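You operate a simulated robot arm through the tools that you are given. There is no shell and no other tool. Be economical: measure what you need, move in short steps, check, and stop when the job is done.

Carry out the task below with a simulated robot arm. There is one attempt and no reset: what you move stays moved.

JOB
Clamp the batten and sand the paint off it with the red-grip sander.
Fine: sander back, red clamp raised again.
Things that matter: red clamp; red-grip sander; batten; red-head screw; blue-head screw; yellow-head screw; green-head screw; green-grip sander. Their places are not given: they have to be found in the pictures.

The check looks at the end state, three seconds after you hand in, the way a careful person would. Anything else that was tipped, shoved, dropped, spilled or broken makes it a failure.

ROBOT AND FRAMES
A 6-joint arm with a two-finger parallel gripper, fixed in place. Base frame: the origin is at the foot of the arm, x ahead of it, y to its left, z up; the work surface is at about z = 0. Lengths are in m, angles in rad, forces in N, time in s.
With the tool pointing down near the work surface it reaches from about 0.18 to 0.46 m from the base axis. Its first joint turns from -1.222 to 1.222 rad. Payload 1.9 kg.
The tool frame sits at the grasp point between the pads (the TCP): z along the fingers, y along the line on which they close. The tips reach 0.023 m beyond it. Largest opening 0.094 m; finger width 0.038, thickness 0.01; the body of the gripper, 0.054 by 0.096 m, starts 0.039 m behind the TCP.
Orientation is told as [roll, pitch, yaw] about the base's x, y, z axes, in that order, counted from this pose: with the fingers straight down and closing along the base's y, the tool's x points along the base's -x, its y along +y and its z along -z.

CONTROLS
- The arm moves only by the tool nudge_tool. Its argument "targets" is a list of rows, each an object (a shift or turn left out is 0, a gripper value left out holds the last) with "translation": the shift along the tool's x, y, z in mm, a list of three; "rot": the turn, a rotation vector about the tool's x, y, z in rad, a list of three; "claw": the finger opening in mm, from 0 to 94. In form: [{"translation": [tx, ty, tz], "rot": [ax, ay, az], "claw": claw}, ...]. A call has 1 to 8 rows; each row shifts and turns the commanded pose from where the row before left it, along the tool's axes as they then stand. Rows are played at 5 a second. More than 0.05 m and 0.15 rad between two rows, or a gripper value outside its range, and nothing of the call is played. A pose out of reach is approached as far as the arm can. The call stops where the force on the tool passes 90 N (or 10 N more than at its start, if that is more) or the arm is blocked; 0.2 s more then pass. Each finger travels about 0.108 m/s and halts on what it meets, pressing with about 33 N; the grip force reading is that of the motor and also rises with nothing between the fingers. The clock runs only during rows and for 0.2 s after the last one: add rows that do not move to give the fingers time. It gives the time, the measured TCP pose, the force on the tool (base axes), the opening and the grip force at its end, in the units of the frame above (readings bear some noise), and new pictures: "views" is both (left out), scene, wrist or none.
- Cameras (640 x 400 px; columns grow to the right, rows downward): "scene" is fixed at [0.0725, 0.324, 0.4505]; the picture's right is [-0.62, -0.79, 0.00], its down [-0.36, 0.28, -0.89] and it looks along [0.70, -0.55, -0.46] (base axes); focal length 214 px, centre (320, 200). "wrist" rides on the gripper at [0.086, 0.016, -0.075] in the tool frame; the picture's right is [-0.18, 0.98, 0.00], its down [-0.58, -0.11, -0.81] and it looks along [-0.79, -0.15, 0.59] (tool axes); focal length 243 px, centre (320, 200).
- point_at(camera, pixels): for up to 12 pixels [column, row] of the newest picture of that camera ("zoom" is the newest enlarged one), the place [x, y, z] in the base frame of the surface seen there, good to about 0.002 m, but the place of the scene camera against the robot may be out by one fixed shift of up to 0.018 m in any direction. No time passes.
- inspect(camera, box): a new picture of the part [left, top, right, bottom] of that camera's present view, enlarged. No time passes.
- finish_job(): hands the job in; it is judged then, once.

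Work in short steps. Measure before you move; look again where a grasp or a placing could have gone wrong, and mend it. You have 80 turns and 170 pictures in all, those below and enlarged ones among them. Open the gripper and draw the arm clear of the work before you hand the job in, unless the task says otherwise; then end with one line.

The tools are called as a command line: name --argument value ..., lists and objects as JSON in quotes. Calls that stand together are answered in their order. nudge_tool: Moves the arm, as the interface text tells. Its arguments: {"type":"object","properties":{"targets":{"type":"array","items":{"type":"object","properties":{"translation":{"type":"array","items":{"type":"number"}},"rot":{"type":"array","items":{"type":"number"}},"claw":{"type":"number"}}}},"views":{"type":"string","enum":["both","scene","wrist","none"]}},"required":["targets"]} The other tools are called the same way: point_at (camera, pixels) gives the place of the surface under pixels of a picture; inspect (camera, box) takes an enlarged picture of a part of a camera's view; finish_job () hands the job in.

At the start:

```text
clock: 0.0
tool_pos: [0.2105, 0.0814, 0.4281]
tool_rot: [0.001, -0.001, 0.0]
wrist_force: [0.0, -0.8, 0.0]
finger_gap: 0.094
finger_force: 0.0
```

scene: 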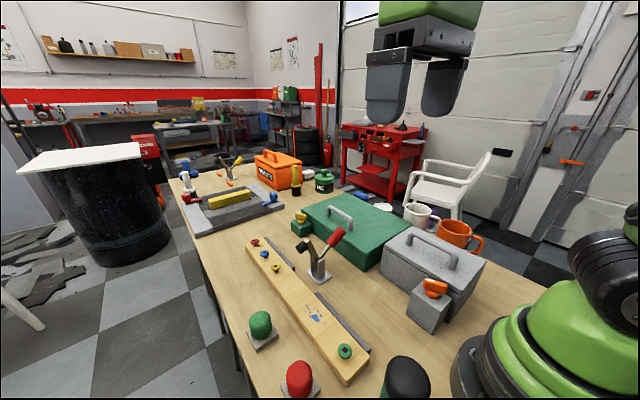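
wrist: 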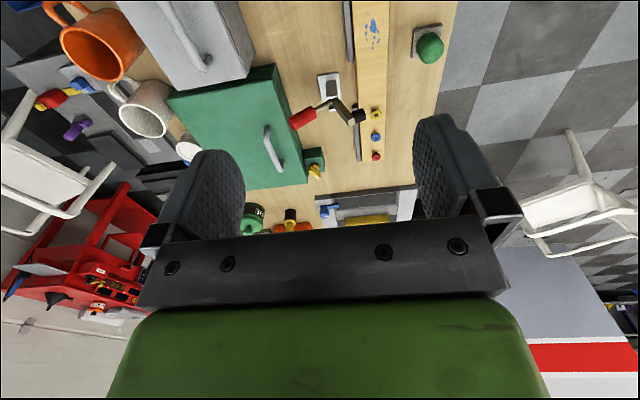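

The scene shows the batten (about 305,300) with blue paint, a red-handled toggle clamp (320,255), and red and green sanders (300,378; 262,325). I'll enlarge these areas.

inspect --camera "scene" --box '[220, 210, 420, 400]'

inspect --camera "wrist" --box '[260, 0, 460, 180]'

point_at --camera "scene" --pixels '[[255, 242], [264, 254], [275, 268], [345, 351], [298, 376], [260, 322], [315, 314], [252, 236], [348, 386], [336, 236], [304, 246], [320, 278]]'

point_at --camera "wrist" --pixels '[[376, 156], [375, 137], [376, 115], [372, 30], [430, 47], [302, 119], [330, 105], [357, 117], [325, 80], [347, 20], [388, 20], [359, 160]]'

```text
2.11 times, centred on (320, 305) of scene
```

zoom: 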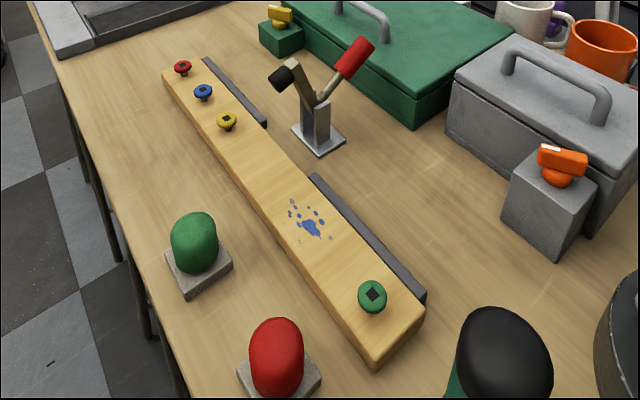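

```text
2.22 times, centred on (360, 90) of wrist
```

zoom: 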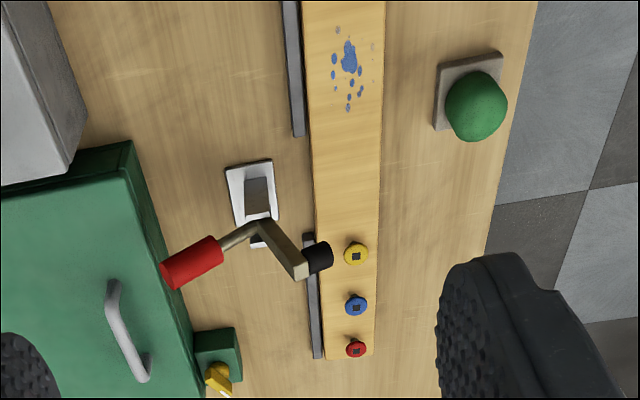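

```text
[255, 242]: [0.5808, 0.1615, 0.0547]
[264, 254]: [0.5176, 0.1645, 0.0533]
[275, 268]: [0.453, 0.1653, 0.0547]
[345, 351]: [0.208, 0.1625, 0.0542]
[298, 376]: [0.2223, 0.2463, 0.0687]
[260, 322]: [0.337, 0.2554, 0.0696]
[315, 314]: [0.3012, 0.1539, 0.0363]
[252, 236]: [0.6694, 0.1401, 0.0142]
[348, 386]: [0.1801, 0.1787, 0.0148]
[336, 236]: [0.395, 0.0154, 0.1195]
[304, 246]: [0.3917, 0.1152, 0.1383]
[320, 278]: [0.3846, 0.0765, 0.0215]
```

```text
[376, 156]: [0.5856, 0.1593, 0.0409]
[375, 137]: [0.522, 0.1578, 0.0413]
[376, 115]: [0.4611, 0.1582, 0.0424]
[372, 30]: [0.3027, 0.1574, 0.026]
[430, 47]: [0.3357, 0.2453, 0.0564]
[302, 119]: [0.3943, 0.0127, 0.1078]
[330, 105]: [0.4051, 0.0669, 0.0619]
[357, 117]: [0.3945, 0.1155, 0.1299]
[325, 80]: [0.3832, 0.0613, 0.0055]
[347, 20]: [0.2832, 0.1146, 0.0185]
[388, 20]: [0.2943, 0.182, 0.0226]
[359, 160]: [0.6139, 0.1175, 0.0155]
```

Scene camera readings sit about 0.012 m higher than wrist readings; I'll trust the wrist ones. I'm moving closer to see the clamp mechanism (wrist 330,100).

nudge_tool --targets '[{"translation": [-20, -7, 43]}, {"translation": [-20, -7, 43]}, {"translation": [-10, -7, 43]}, {}]'

inspect --camera "wrist" --box '[240, 0, 440, 180]'

inspect --camera "scene" --box '[280, 215, 360, 290]'

```text
clock: 1.0
tool_pos: [0.2572, 0.0559, 0.2978]
tool_rot: [0.002, -0.002, -0.002]
wrist_force: [-0.2, -0.3, -0.2]
finger_gap: 0.0941
finger_force: 0.1
```

scene: 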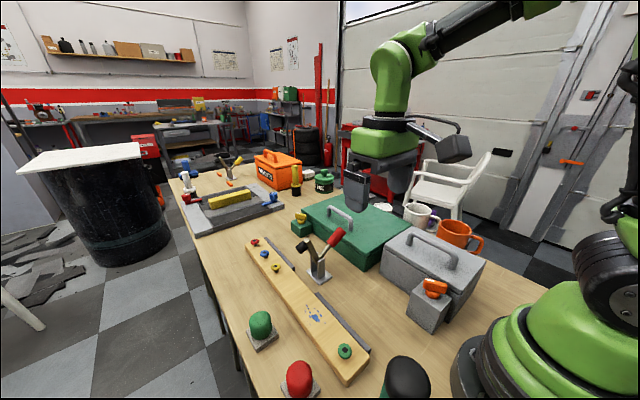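
wrist: 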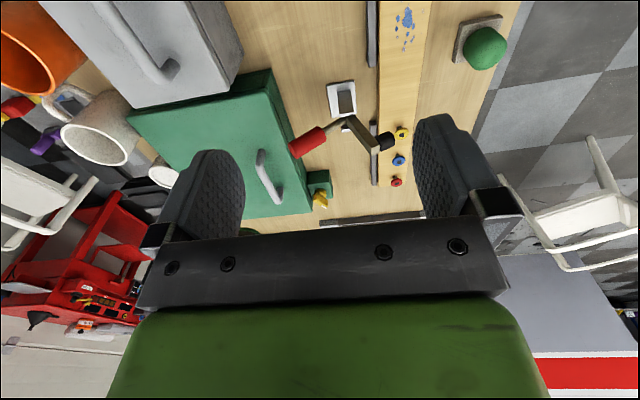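

```text
2.22 times, centred on (340, 90) of wrist
```

zoom: 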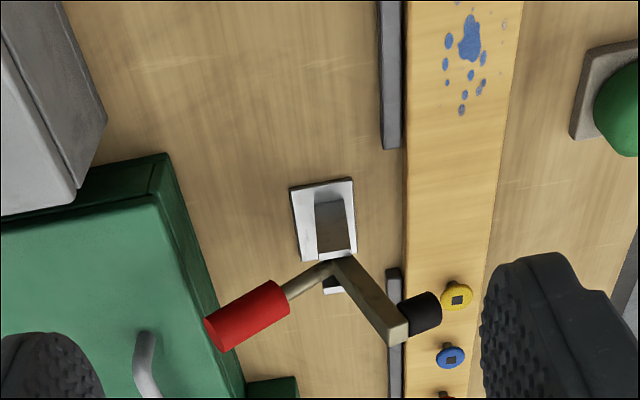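

```text
5.33 times, centred on (320, 252) of scene
```

zoom: 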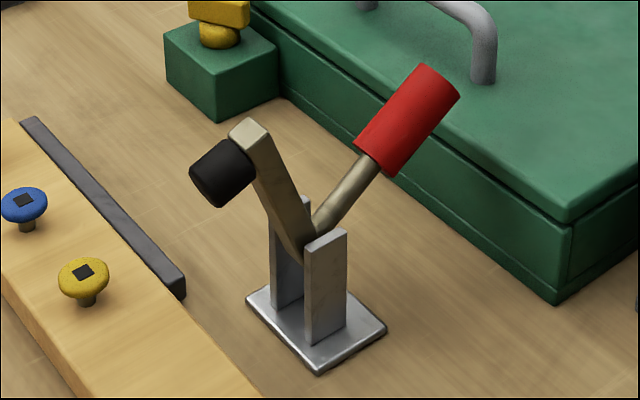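

The clamp is a rigid V-lever in a fork with its pivot along x; the bar swings down toward +y. I'll measure lever points on the zoomed wrist view and elsewhere.

point_at --camera "wrist" --pixels '[[296, 149], [308, 142], [322, 133], [336, 124], [345, 118], [355, 130], [366, 145], [373, 141], [348, 107], [336, 90]]'

point_at --camera "zoom" --pixels '[[437, 75], [410, 115], [375, 155], [340, 195], [310, 235], [250, 130], [285, 210], [225, 170], [210, 190], [323, 290], [265, 300], [318, 362]]'

```text
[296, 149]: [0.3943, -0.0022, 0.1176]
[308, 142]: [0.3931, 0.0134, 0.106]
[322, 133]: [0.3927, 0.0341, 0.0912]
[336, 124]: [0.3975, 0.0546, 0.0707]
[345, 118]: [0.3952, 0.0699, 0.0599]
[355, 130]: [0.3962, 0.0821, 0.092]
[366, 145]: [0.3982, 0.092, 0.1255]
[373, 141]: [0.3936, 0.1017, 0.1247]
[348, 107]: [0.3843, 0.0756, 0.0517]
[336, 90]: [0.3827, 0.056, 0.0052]
```

```text
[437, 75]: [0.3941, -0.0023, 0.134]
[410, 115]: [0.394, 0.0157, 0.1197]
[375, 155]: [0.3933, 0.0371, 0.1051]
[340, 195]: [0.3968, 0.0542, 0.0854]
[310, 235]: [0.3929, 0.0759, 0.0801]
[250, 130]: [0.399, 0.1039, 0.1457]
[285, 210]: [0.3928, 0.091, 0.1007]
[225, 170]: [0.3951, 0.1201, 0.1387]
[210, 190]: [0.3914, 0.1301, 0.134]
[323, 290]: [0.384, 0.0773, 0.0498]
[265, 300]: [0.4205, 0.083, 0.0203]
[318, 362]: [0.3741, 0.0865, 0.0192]
```

The handle's centre line runs from pivot about (0.398, 0.068, 0.055) to its tip near (0.398, -0.005, 0.113). I'll yaw the tool by -90° so the fingers close along x and can pinch the handle from its sides.

nudge_tool --targets '[{"rot": [0, 0, -0.1428]}, {"rot": [0, 0, -0.1428]}, {"rot": [0, 0, -0.1428]}, {"rot": [0, 0, -0.1428]}, {"rot": [0, 0, -0.1428]}, {"rot": [0, 0, -0.1428]}, {"rot": [0, 0, -0.1428]}, {"rot": [0, 0, -0.1428]}]' --views "none"

nudge_tool --targets '[{"rot": [0, 0, -0.1428]}, {"rot": [0, 0, -0.1428]}, {"rot": [0, 0, -0.1428]}, {}]'

```text
clock: 2.8
tool_pos: [0.2609, 0.059, 0.2984]
tool_rot: [-0.001, -0.002, 1.143]
wrist_force: [-1.0, -0.3, -0.8]
finger_gap: 0.0941
finger_force: 0.0
```

```text
clock: 3.8
tool_pos: [0.2608, 0.0595, 0.2982]
tool_rot: [-0.001, -0.003, 1.572]
wrist_force: [0.3, 0.4, -0.3]
finger_gap: 0.0943
finger_force: 0.0
```

scene: 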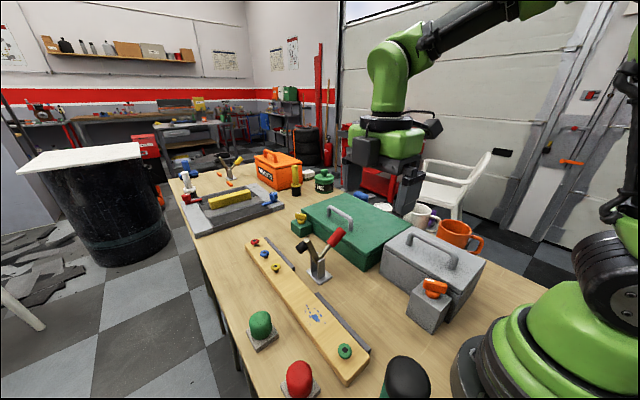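
wrist: 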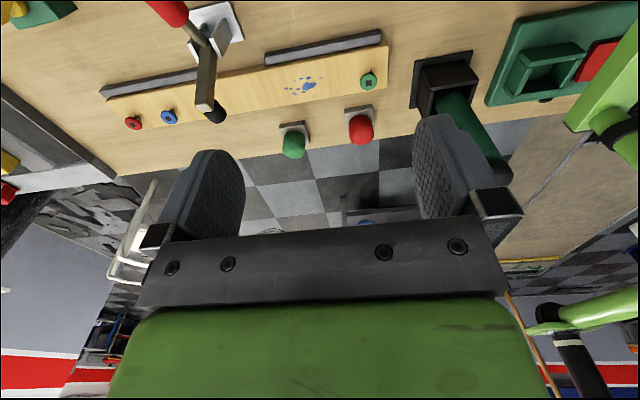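

Now tool x = -y and tool y = -x in base axes. From this view I can also measure the sanders, paint and screws.

point_at --camera "wrist" --pixels '[[362, 130], [358, 112], [293, 146], [290, 128], [305, 85], [370, 82], [383, 50], [389, 84], [108, 100], [322, 96], [290, 88], [325, 79]]'

inspect --camera "wrist" --box '[260, 30, 420, 170]'

point_at --camera "scene" --pixels '[[325, 205], [341, 214], [350, 225], [365, 268], [315, 228], [400, 235], [450, 262]]'

```text
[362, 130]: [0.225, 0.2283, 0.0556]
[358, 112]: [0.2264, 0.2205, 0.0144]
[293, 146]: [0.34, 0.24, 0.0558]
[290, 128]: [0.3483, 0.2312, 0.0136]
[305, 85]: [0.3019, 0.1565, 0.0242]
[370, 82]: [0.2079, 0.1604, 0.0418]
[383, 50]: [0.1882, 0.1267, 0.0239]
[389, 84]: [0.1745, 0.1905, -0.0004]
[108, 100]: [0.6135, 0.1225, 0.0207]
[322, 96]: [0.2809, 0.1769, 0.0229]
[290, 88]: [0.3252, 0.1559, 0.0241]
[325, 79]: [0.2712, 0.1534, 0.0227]
```

```text
2.86 times, centred on (340, 100) of wrist
```

zoom: 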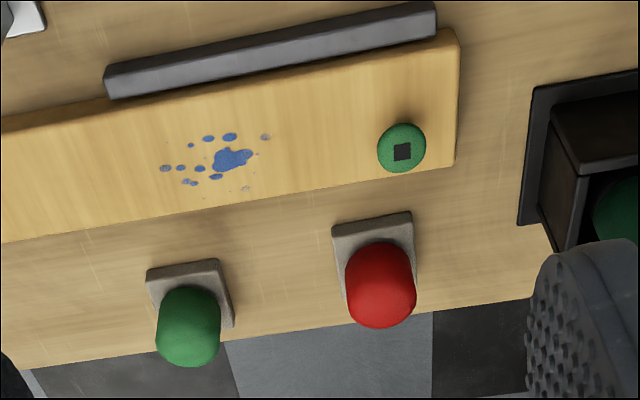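

```text
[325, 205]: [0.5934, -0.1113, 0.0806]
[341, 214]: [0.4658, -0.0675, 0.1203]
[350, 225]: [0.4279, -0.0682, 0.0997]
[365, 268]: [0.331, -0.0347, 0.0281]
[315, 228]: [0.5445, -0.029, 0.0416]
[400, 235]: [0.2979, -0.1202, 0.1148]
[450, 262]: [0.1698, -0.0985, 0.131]
```

Now the paint extents and the sanders' bases in the zoomed view.

point_at --camera "zoom" --pixels '[[163, 168], [268, 135], [246, 189], [204, 198], [190, 185], [232, 135], [380, 285], [335, 228], [410, 213], [190, 330], [233, 325], [150, 272]]'

nudge_tool --targets '[{"translation": [10, -35, 0], "claw": 60}, {"translation": [10, -35, 0]}, {"translation": [10, -35, 0]}, {"translation": [10, -33, 30]}, {"translation": [10, 0, 40]}, {}]'

```text
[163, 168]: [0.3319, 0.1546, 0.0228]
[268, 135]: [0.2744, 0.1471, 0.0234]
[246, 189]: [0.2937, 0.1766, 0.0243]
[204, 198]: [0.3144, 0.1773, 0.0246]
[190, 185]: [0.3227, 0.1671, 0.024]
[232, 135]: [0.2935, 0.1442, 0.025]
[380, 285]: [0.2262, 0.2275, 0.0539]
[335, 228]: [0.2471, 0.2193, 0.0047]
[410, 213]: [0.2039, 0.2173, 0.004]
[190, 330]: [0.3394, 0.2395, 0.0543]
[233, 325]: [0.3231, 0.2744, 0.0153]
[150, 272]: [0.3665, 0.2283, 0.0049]
```

```text
clock: 5.2
tool_pos: [0.3998, 0.0083, 0.2258]
tool_rot: [0.0, -0.002, 1.568]
wrist_force: [0.0, -0.2, -0.5]
finger_gap: 0.0601
finger_force: 0.1
```

scene: 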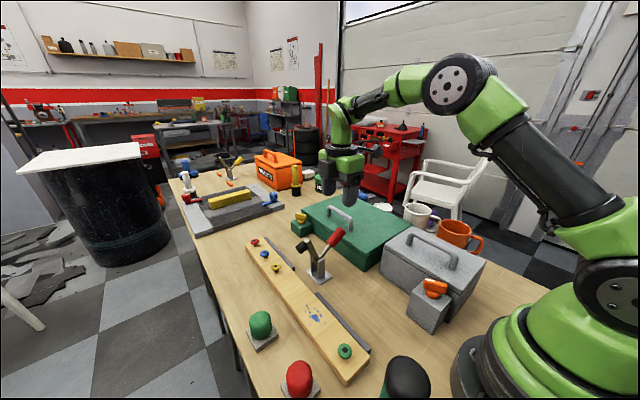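
wrist: 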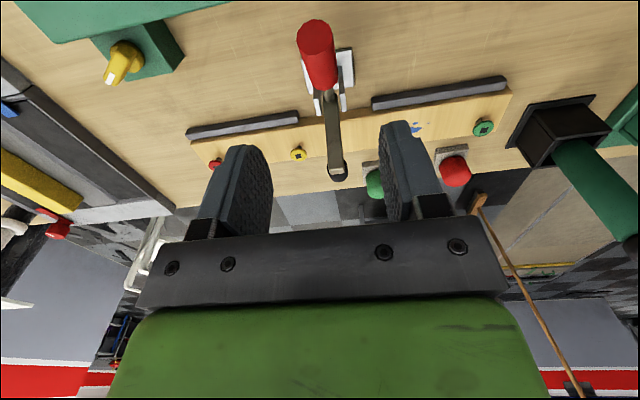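

The red handle is at wrist (316,53); I check its position before descending.

point_at --camera "wrist" --pixels '[[314, 30], [318, 55], [322, 80], [302, 58], [335, 55], [332, 110], [335, 160]]'

```text
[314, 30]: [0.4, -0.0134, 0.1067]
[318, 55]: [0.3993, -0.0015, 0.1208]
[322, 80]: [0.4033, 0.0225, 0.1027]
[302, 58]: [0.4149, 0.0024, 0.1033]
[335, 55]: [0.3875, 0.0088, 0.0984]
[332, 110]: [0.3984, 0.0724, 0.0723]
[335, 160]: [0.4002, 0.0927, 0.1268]
```

The handle centre is x≈0.400 and about 0.025 thick, so I'm aligned. I descend to z≈0.101 and close.

nudge_tool --targets '[{"translation": [0, 0, 45]}, {"translation": [0, 0, 45]}, {"translation": [0, 0, 34]}, {}, {"claw": 10}, {"claw": 10}, {"claw": 10}]'

```text
clock: 6.8
tool_pos: [0.3995, 0.0107, 0.103]
tool_rot: [0.0, -0.001, 1.571]
wrist_force: [7.6, 2.3, -12.4]
finger_gap: 0.0258
finger_force: 44.4
```

scene: 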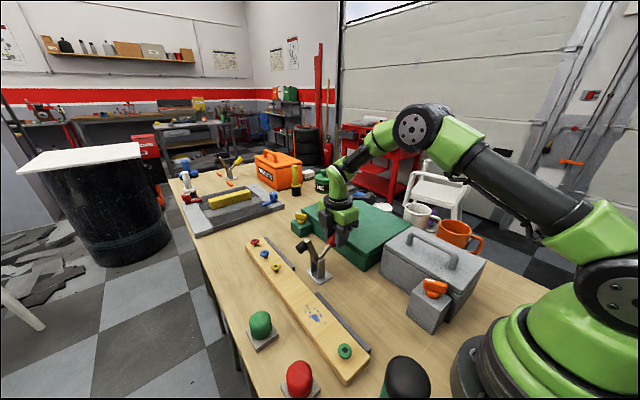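
wrist: 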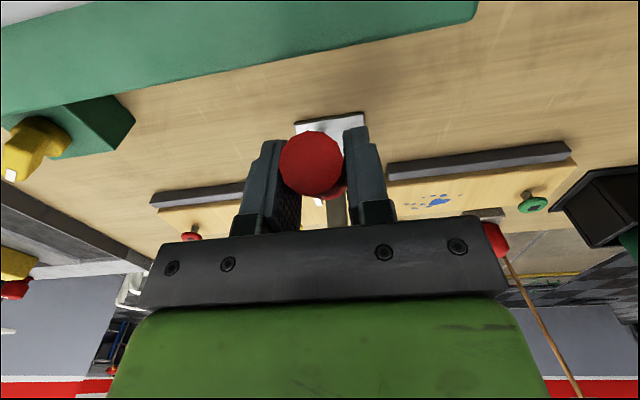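

Gripped (gap 0.026). I swing the handle along its arc about the pivot, the first 40° first.

nudge_tool --targets '[{"translation": [-8.4, 0, -9.5]}, {}, {"translation": [-9.9, 0, -7.9]}, {}, {"translation": [-11.1, 0, -6]}, {}, {"translation": [-12, 0, -4.1]}, {}]'

```text
clock: 8.6
tool_pos: [0.3997, 0.0531, 0.1321]
tool_rot: [0.001, 0.0, 1.572]
wrist_force: [12.3, -10.0, 5.3]
finger_gap: 0.026
finger_force: 45.3
```

scene: 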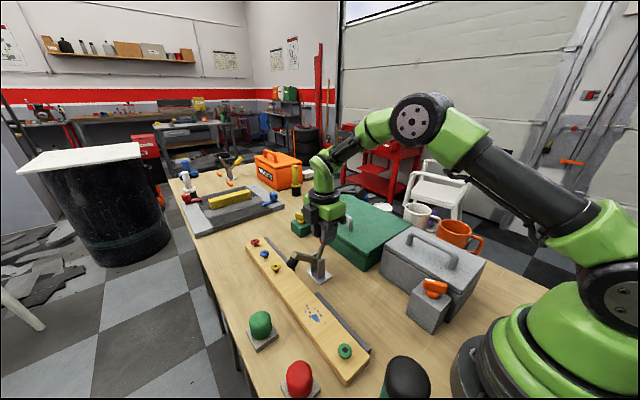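
wrist: 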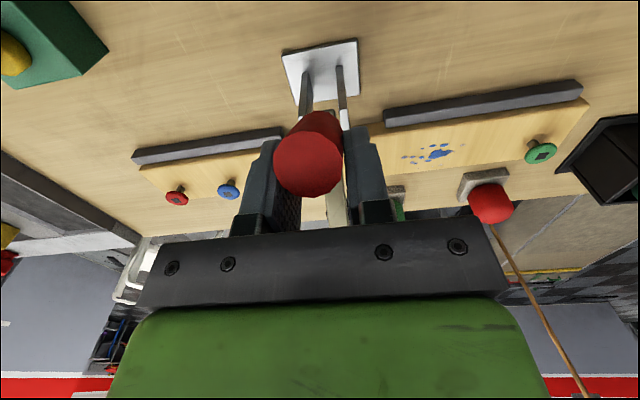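

The bar is coming down toward the batten with low force. I continue the arc.

nudge_tool --targets '[{"translation": [-12.4, 0, -1.5]}, {}, {"translation": [-12.7, 0, 0.4]}, {}, {"translation": [-8, 0, 1.5]}, {}]'

inspect --camera "scene" --box '[260, 210, 360, 290]'

```text
clock: 10.0
tool_pos: [0.4001, 0.0844, 0.1314]
tool_rot: [-0.003, -0.003, 1.572]
wrist_force: [20.0, -11.6, 12.9]
finger_gap: 0.0255
finger_force: 45.4
```

scene: 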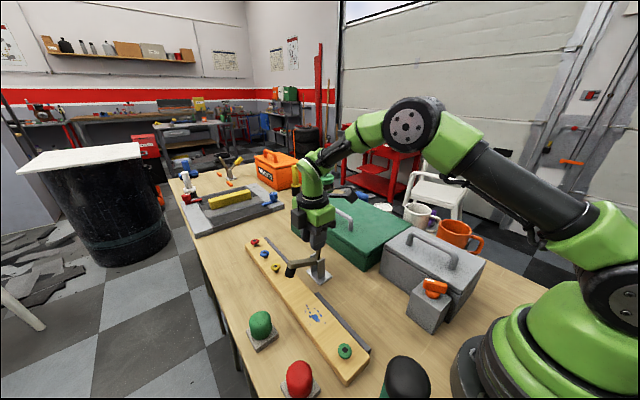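
wrist: 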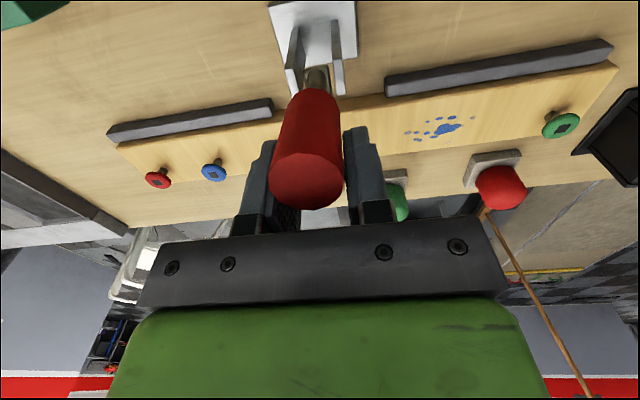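

```text
5.00 times, centred on (310, 250) of scene
```

zoom: 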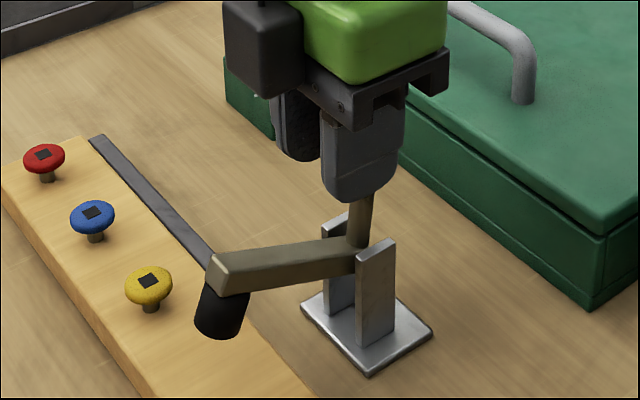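

The pad is nearly on the wood. I continue in small steps, watching force.

nudge_tool --targets '[{"translation": [-5, 0, 1.5]}, {}, {"translation": [-5, 0, 1.8]}, {}]'

inspect --camera "scene" --box '[260, 210, 360, 290]'

```text
clock: 11.0
tool_pos: [0.4003, 0.0962, 0.1295]
tool_rot: [-0.003, -0.007, 1.571]
wrist_force: [18.0, 11.7, 26.1]
finger_gap: 0.0223
finger_force: 45.5
```

scene: 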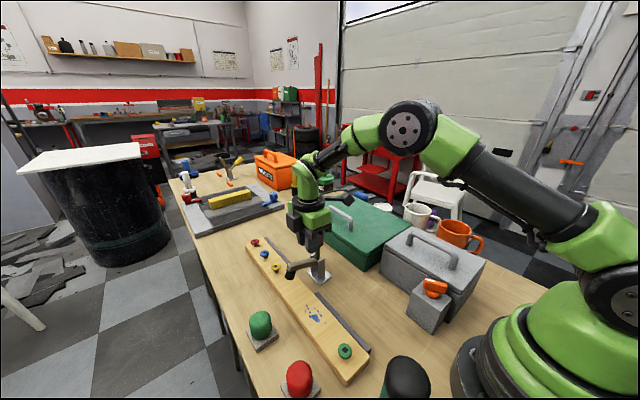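
wrist: 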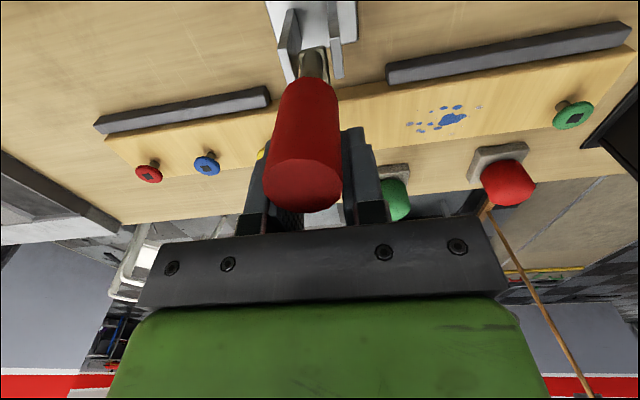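

```text
5.00 times, centred on (310, 250) of scene
```

zoom: 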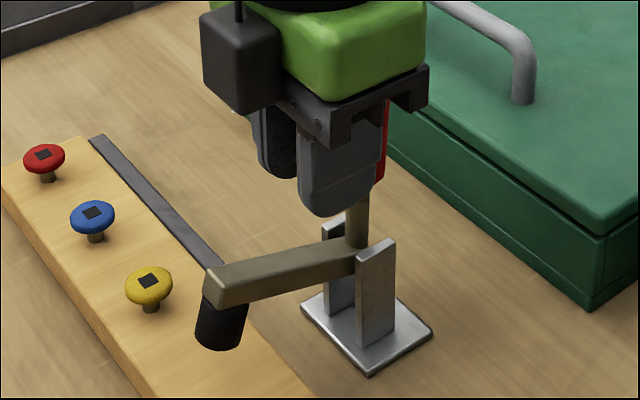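

The fingers have slipped a bit along the grip, probably because the pad met the wood. I'll open and back up to look at where the lever rests.

nudge_tool --targets '[{"claw": 70}, {"claw": 70}, {"translation": [0, 0, -45]}, {"translation": [20, 0, -20]}, {}]'

inspect --camera "scene" --box '[260, 210, 360, 290]'

point_at --camera "zoom" --pixels '[[215, 345], [220, 285], [240, 280], [340, 255], [360, 220], [380, 150], [220, 310]]'

```text
clock: 12.2
tool_pos: [0.3983, 0.0748, 0.1943]
tool_rot: [0.0, -0.003, 1.569]
wrist_force: [0.7, -0.3, 0.7]
finger_gap: 0.0699
finger_force: 0.0
```

scene: 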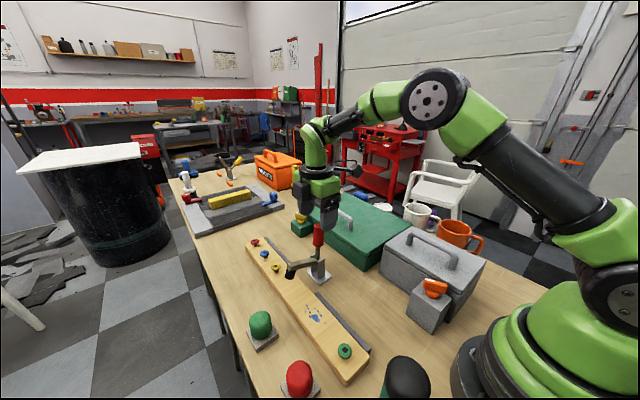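
wrist: 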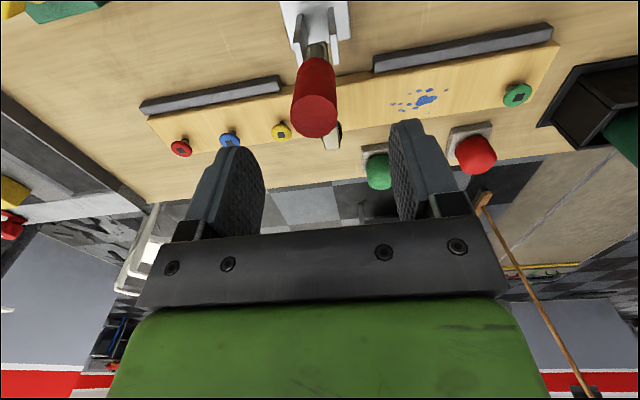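

```text
5.00 times, centred on (310, 250) of scene
```

zoom: 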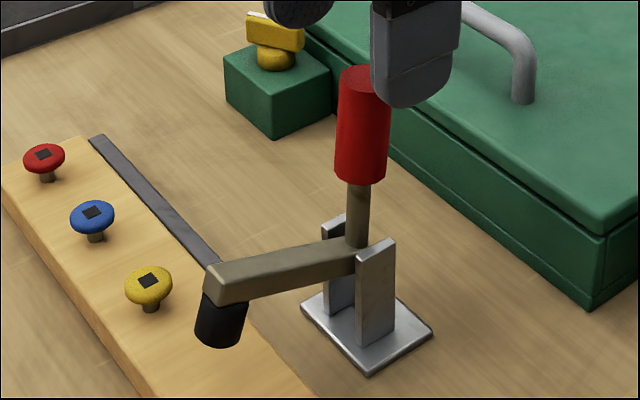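

```text
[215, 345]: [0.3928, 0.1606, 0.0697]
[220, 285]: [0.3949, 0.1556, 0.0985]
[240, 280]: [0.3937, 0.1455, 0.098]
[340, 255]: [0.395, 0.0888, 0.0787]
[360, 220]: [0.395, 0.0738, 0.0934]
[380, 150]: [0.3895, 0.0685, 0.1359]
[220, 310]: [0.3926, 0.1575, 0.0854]
```

The pad bottom is still about 30 mm above the wood (scene z minus bias); the lever holds by friction. I'll go behind the handle (y≈0.02) with closed fingers and push it +y.

nudge_tool --targets '[{"translation": [27, -2, -5], "claw": 0}, {"translation": [28, 0, 0]}, {}, {"translation": [0, 0, 36]}, {"translation": [0, 0, 35]}, {}]'

```text
clock: 13.6
tool_pos: [0.4013, 0.02, 0.1276]
tool_rot: [0.001, -0.002, 1.57]
wrist_force: [0.2, -0.4, 0.8]
finger_gap: 0.0001
finger_force: 32.9
```

scene: 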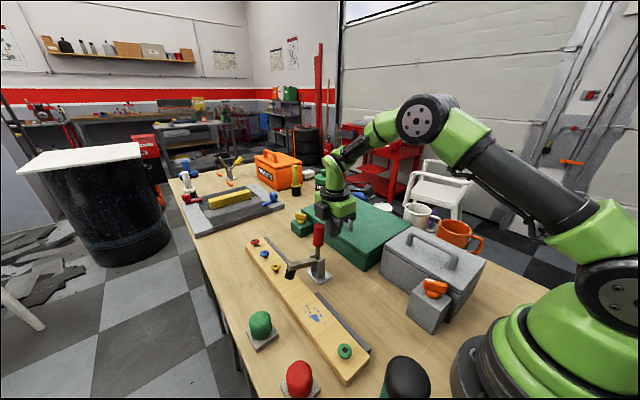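
wrist: 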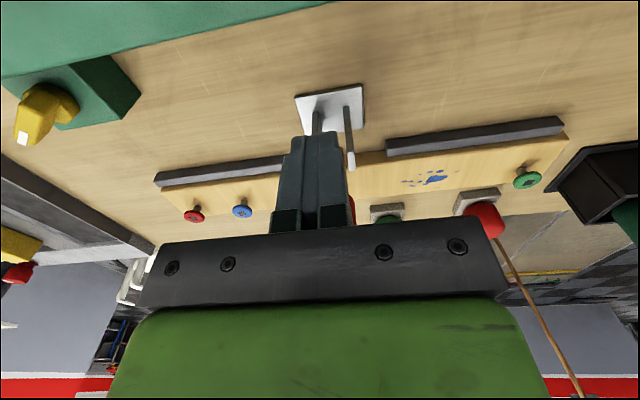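

Fingers are behind the handle. Push +y in steps.

nudge_tool --targets '[{"translation": [-12, 0, 0]}, {"translation": [-8, 0, 0]}, {"translation": [-5, 0, 0]}, {"translation": [-5, 0, 0]}, {}]' --views "scene"

inspect --camera "scene" --box '[260, 210, 360, 290]'

```text
clock: 14.8
tool_pos: [0.4018, 0.0506, 0.1265]
tool_rot: [0.003, -0.002, 1.568]
wrist_force: [-0.1, -1.1, -0.7]
finger_gap: 0.0
finger_force: 33.6
```

scene: 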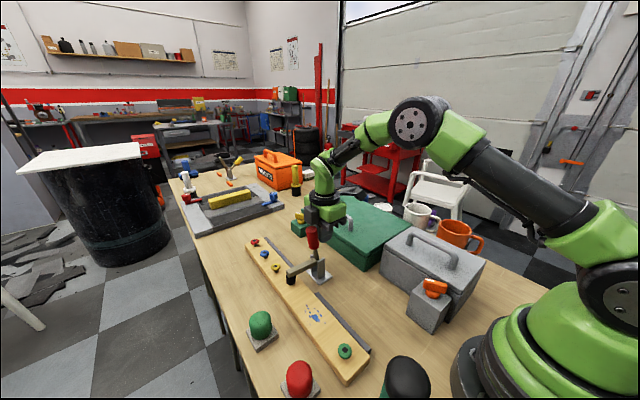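

```text
5.00 times, centred on (310, 250) of scene
```

zoom: 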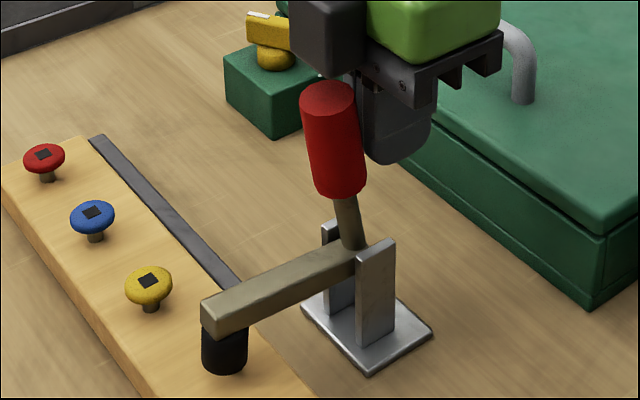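

It moves easily and the pad is close to the wood. A few more millimetres of push.

nudge_tool --targets '[{"translation": [-4, 0, 0]}, {"translation": [-4, 0, 0]}, {"translation": [-4, 0, 0]}, {}]' --views "scene"

inspect --camera "scene" --box '[260, 210, 360, 290]'

point_at --camera "zoom" --pixels '[[220, 385], [220, 372], [220, 350], [220, 320], [240, 310]]'

```text
clock: 15.8
tool_pos: [0.4012, 0.0549, 0.1273]
tool_rot: [0.0, 0.01, 1.569]
wrist_force: [-17.8, -69.9, 24.8]
finger_gap: 0.0
finger_force: 33.2
```

scene: 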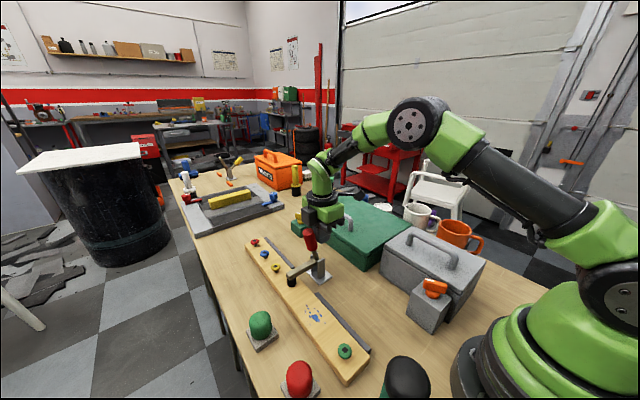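

```text
5.00 times, centred on (310, 250) of scene
```

zoom: 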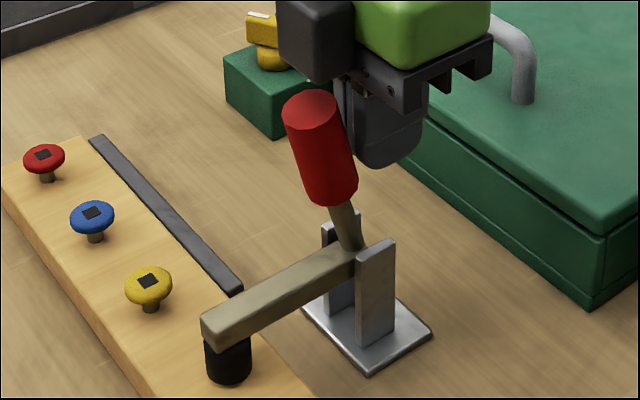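

```text
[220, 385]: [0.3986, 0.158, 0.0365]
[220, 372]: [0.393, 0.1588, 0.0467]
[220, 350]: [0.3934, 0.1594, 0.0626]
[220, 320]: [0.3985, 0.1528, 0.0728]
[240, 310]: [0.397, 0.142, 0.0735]
```

The pad is down on the wood and force rose to 70 N, so the batten is clamped. I back off and check that it stays.

nudge_tool --targets '[{"translation": [10, 0, 0]}, {"translation": [15, 0, 0]}, {"translation": [0, 0, -45]}, {"translation": [0, 0, -45], "claw": 60}, {}]'

inspect --camera "scene" --box '[260, 210, 360, 290]'

```text
clock: 17.0
tool_pos: [0.4019, 0.0369, 0.216]
tool_rot: [0.0, -0.001, 1.57]
wrist_force: [0.2, -0.5, -0.1]
finger_gap: 0.06
finger_force: 0.1
```

scene: 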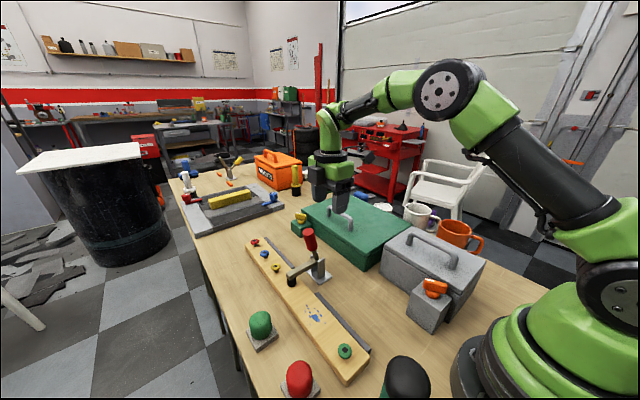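
wrist: 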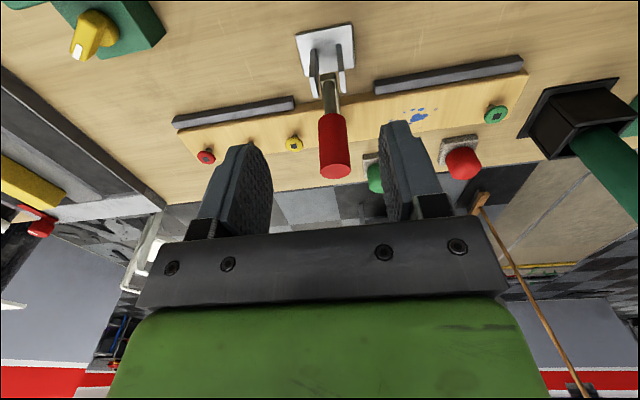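

```text
5.00 times, centred on (310, 250) of scene
```

zoom: 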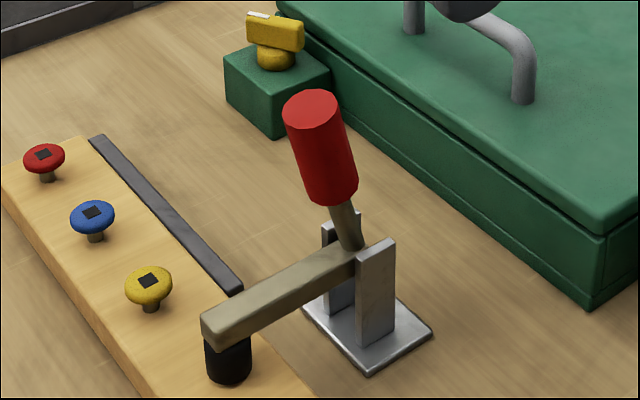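

The clamp holds. Now I yaw back to 0 (fingers closing along y) for handling the red sander, then move over it at about (0.225, 0.240).

nudge_tool --targets '[{"translation": [0, 0, -30], "rot": [0, 0, 0.1428]}, {"rot": [0, 0, 0.1428]}, {"rot": [0, 0, 0.1428]}, {"rot": [0, 0, 0.1428]}, {"rot": [0, 0, 0.1428]}, {"rot": [0, 0, 0.1428]}, {"rot": [0, 0, 0.1428]}, {"rot": [0, 0, 0.1428]}]' --views "none"

nudge_tool --targets '[{"rot": [0, 0, 0.1428]}, {"rot": [0, 0, 0.1428]}, {"rot": [0, 0, 0.1428]}, {"translation": [35, 35, 0]}, {"translation": [35, 35, 0]}, {"translation": [35, 35, 0]}, {"translation": [35, 35, 0]}, {}]'

```text
clock: 18.8
tool_pos: [0.4018, 0.036, 0.2473]
tool_rot: [0.001, 0.0, 0.426]
wrist_force: [0.2, -0.6, 1.0]
finger_gap: 0.0599
finger_force: 0.0
```

```text
clock: 20.6
tool_pos: [0.2626, 0.1778, 0.2492]
tool_rot: [0.001, -0.001, -0.003]
wrist_force: [0.2, 0.2, 0.3]
finger_gap: 0.0598
finger_force: 0.1
```

scene: 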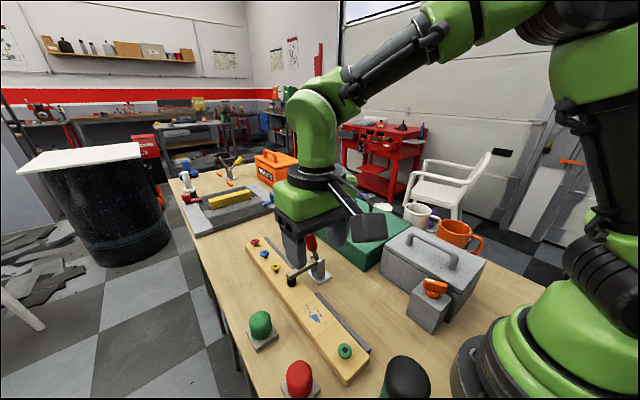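
wrist: 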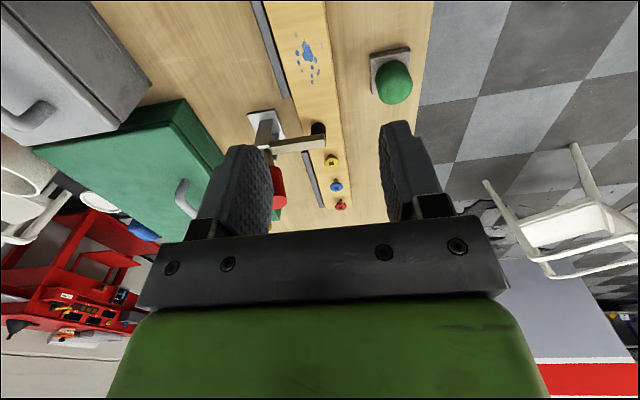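

Move to directly above the red sander at z≈0.15 and look.

nudge_tool --targets '[{"translation": [19, 31, 20]}, {"translation": [18.6, 31, 20]}, {"translation": [0, 0, 40]}, {"translation": [0, 0, 20]}, {}]'

inspect --camera "scene" --box '[230, 290, 370, 400]'

```text
clock: 21.8
tool_pos: [0.2234, 0.241, 0.1468]
tool_rot: [0.0, -0.001, 0.0]
wrist_force: [-1.2, 0.5, -0.3]
finger_gap: 0.06
finger_force: 0.1
```

scene: 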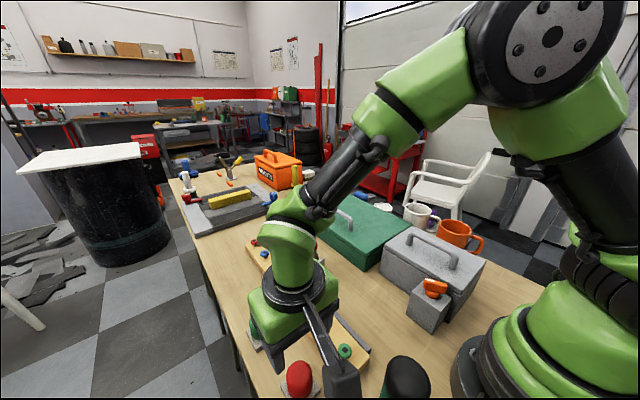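
wrist: 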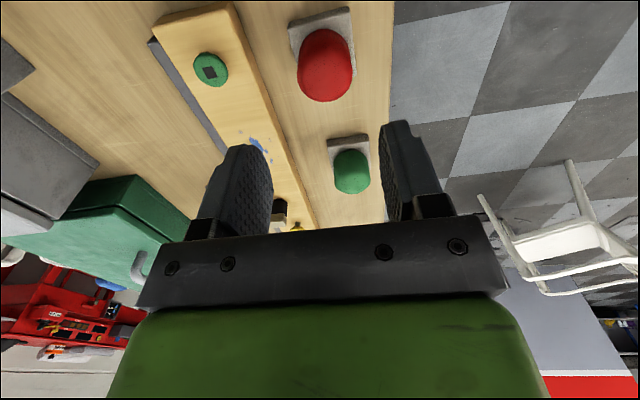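

```text
3.64 times, centred on (300, 345) of scene
```

zoom: 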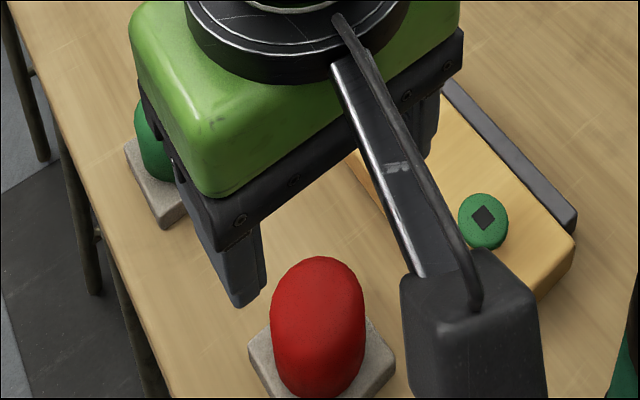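

The red knob is at wrist (325,65). I measure the knob outline and the base corners.

point_at --camera "wrist" --pixels '[[325, 65], [300, 65], [351, 65], [325, 32], [325, 98], [291, 24], [349, 10], [296, 48], [356, 38], [350, 170], [333, 150], [365, 138]]'

```text
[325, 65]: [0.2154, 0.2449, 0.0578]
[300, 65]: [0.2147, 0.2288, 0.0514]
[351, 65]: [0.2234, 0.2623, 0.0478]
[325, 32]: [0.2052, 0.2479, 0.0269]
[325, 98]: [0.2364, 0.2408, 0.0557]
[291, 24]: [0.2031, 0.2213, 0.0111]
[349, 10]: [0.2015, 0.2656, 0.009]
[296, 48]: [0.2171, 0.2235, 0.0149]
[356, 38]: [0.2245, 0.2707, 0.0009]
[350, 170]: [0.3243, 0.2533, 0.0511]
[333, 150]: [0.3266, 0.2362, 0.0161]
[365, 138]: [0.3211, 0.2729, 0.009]
```

Base centre ≈(0.225, 0.244), knob ≈0.034 wide, top z≈0.058. I descend to z≈0.043 and close.

nudge_tool --targets '[{"translation": [-1.6, 3, 40]}, {"translation": [0, 0, 40]}, {"translation": [0, 0, 24]}, {}, {"claw": 20}, {"claw": 20}, {"claw": 20}]'

```text
clock: 23.4
tool_pos: [0.2267, 0.2419, 0.0438]
tool_rot: [0.002, 0.0, 0.0]
wrist_force: [-0.2, 0.5, 0.2]
finger_gap: 0.0387
finger_force: 32.4
```

scene: 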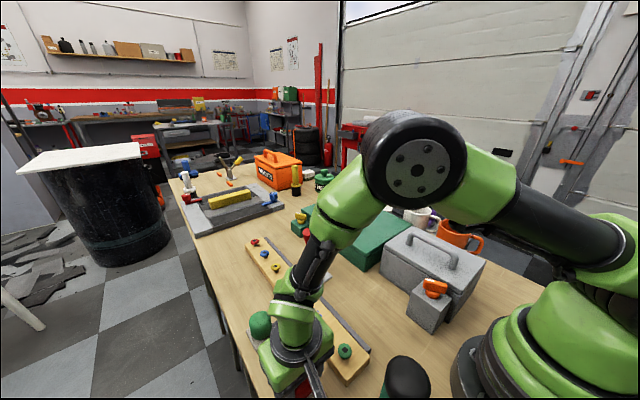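
wrist: 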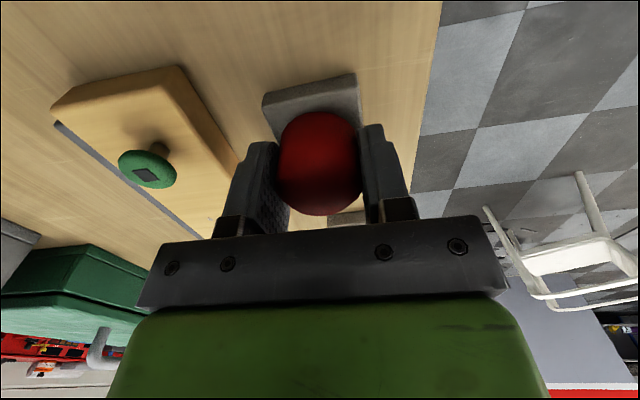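

Gripped (gap 0.039). I lift and carry it above the paint at (0.30, 0.16).

nudge_tool --targets '[{"translation": [0, 0, -40]}, {"translation": [0, 0, -40]}, {"translation": [-25, -27, 0]}, {"translation": [-25, -27, 0]}, {"translation": [-24, -28, 0]}, {}]'

```text
clock: 24.8
tool_pos: [0.2996, 0.157, 0.1252]
tool_rot: [0.004, 0.0, 0.001]
wrist_force: [0.8, -0.3, -0.7]
finger_gap: 0.0386
finger_force: 33.4
```

scene: 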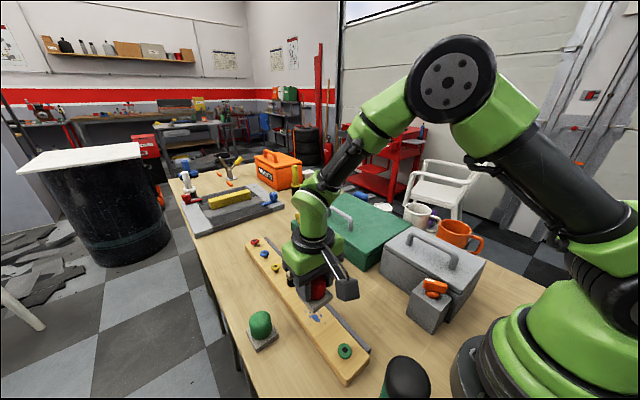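
wrist: 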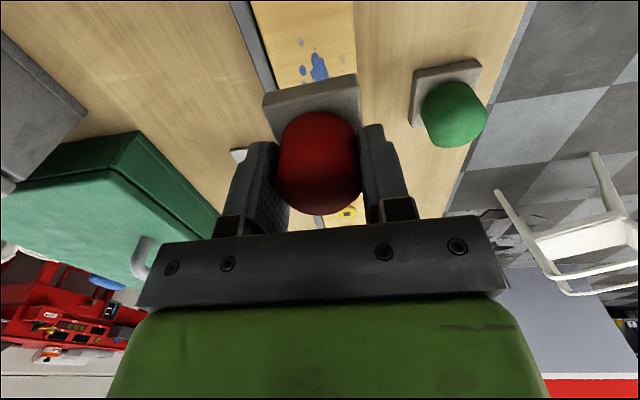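

Sander held level above the paint. I lower to just above the wood, then press down gently.

nudge_tool --targets '[{"translation": [0, 3, 35]}, {"translation": [0, 0, 18]}, {}, {"translation": [0, 0, 2]}, {"translation": [0, 0, 2]}, {}]' --views "scene"

```text
clock: 26.2
tool_pos: [0.2981, 0.1602, 0.0683]
tool_rot: [0.004, 0.0, -0.001]
wrist_force: [0.1, -0.7, -1.5]
finger_gap: 0.039
finger_force: 32.9
```

scene: 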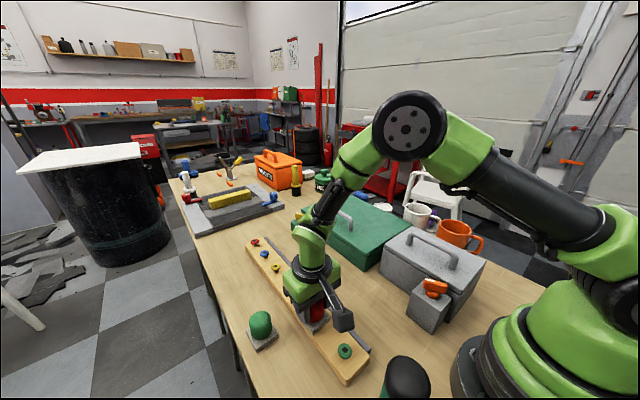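

No contact force yet; down in 1 mm steps.

nudge_tool --targets '[{"translation": [0, 0, 1]}, {"translation": [0, 0, 1]}, {}]' --views "none"

```text
clock: 27.0
tool_pos: [0.2988, 0.1622, 0.0656]
tool_rot: [0.002, 0.001, -0.003]
wrist_force: [-4.4, -6.1, 23.1]
finger_gap: 0.0389
finger_force: 33.0
```

Contact with 23 N. I sand with strokes along x between about 0.268 and 0.332.

nudge_tool --targets '[{"translation": [-16, 0, 0]}, {"translation": [-16, 0, 0]}, {"translation": [16, 0, 0]}, {"translation": [16, 0, 0]}, {"translation": [16, 0, 0]}, {"translation": [16, 0, 0]}, {"translation": [-16, 0, 0]}, {"translation": [-16, 0, 0]}]' --views "wrist"

```text
clock: 28.8
tool_pos: [0.3001, 0.162, 0.0649]
tool_rot: [0.002, 0.003, -0.001]
wrist_force: [-4.9, 0.9, 10.6]
finger_gap: 0.0386
finger_force: 33.2
```

wrist: 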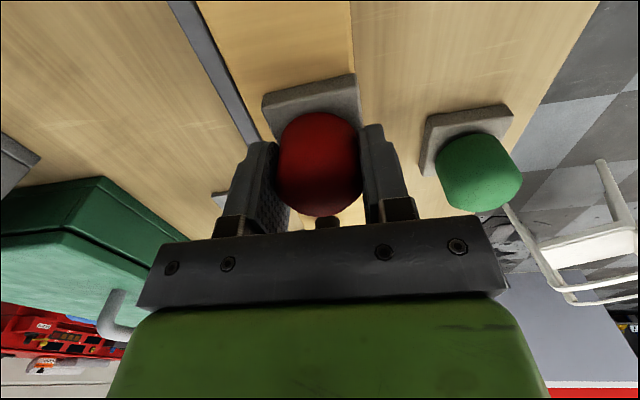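

The visible paint is going. I press slightly more and repeat strokes offset in y to cover the edges.

nudge_tool --targets '[{"translation": [-16, -6, 0.7]}, {"translation": [-17, 0, 0]}, {"translation": [17, 0, 0]}, {"translation": [16, 0, 0]}, {"translation": [16, 0, 0]}, {"translation": [17, 0, 0]}, {"translation": [-17, 10, 0]}, {"translation": [-16, 0, 0]}]' --views "none"

nudge_tool --targets '[{"translation": [-16, 0, 0]}, {"translation": [-17, 0, 0]}, {"translation": [17, 0, 0]}, {"translation": [16, 0, 0]}, {"translation": [16, 0, 0]}, {"translation": [17, 0, 0]}, {"translation": [-17, -4, 0]}, {"translation": [-16, 0, 0]}]' --views "none"

nudge_tool --targets '[{"translation": [0, 0, -30]}, {"translation": [0, 0, -35]}, {"translation": [25, 27, 0]}, {"translation": [25, 27, 0]}, {}]'

inspect --camera "scene" --box '[240, 230, 400, 400]'

```text
clock: 30.6
tool_pos: [0.2996, 0.1666, 0.0646]
tool_rot: [0.004, -0.001, -0.002]
wrist_force: [-19.1, 3.1, 51.0]
finger_gap: 0.0384
finger_force: 33.2
```

```text
clock: 32.4
tool_pos: [0.2993, 0.1614, 0.065]
tool_rot: [0.0, 0.004, -0.002]
wrist_force: [0.5, 0.1, -1.3]
finger_gap: 0.0386
finger_force: 32.8
```

```text
clock: 33.6
tool_pos: [0.2496, 0.2179, 0.129]
tool_rot: [0.003, 0.0, -0.002]
wrist_force: [0.2, 0.0, 0.0]
finger_gap: 0.0388
finger_force: 32.7
```

scene: 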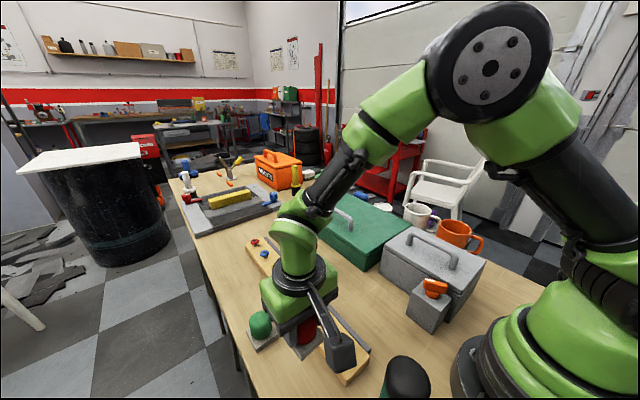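
wrist: 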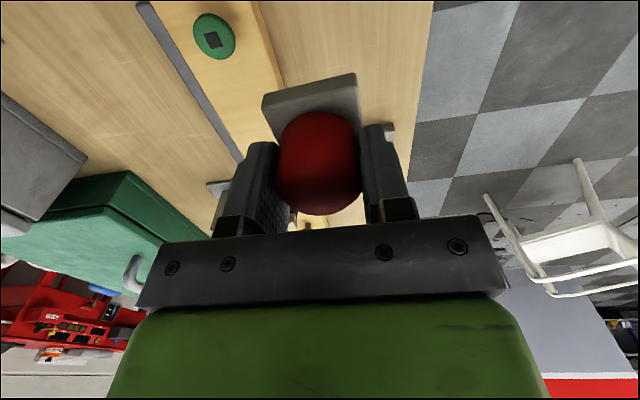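

```text
2.35 times, centred on (320, 315) of scene
```

zoom: 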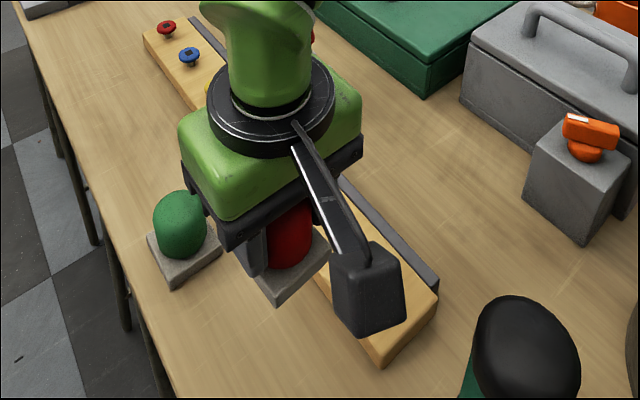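

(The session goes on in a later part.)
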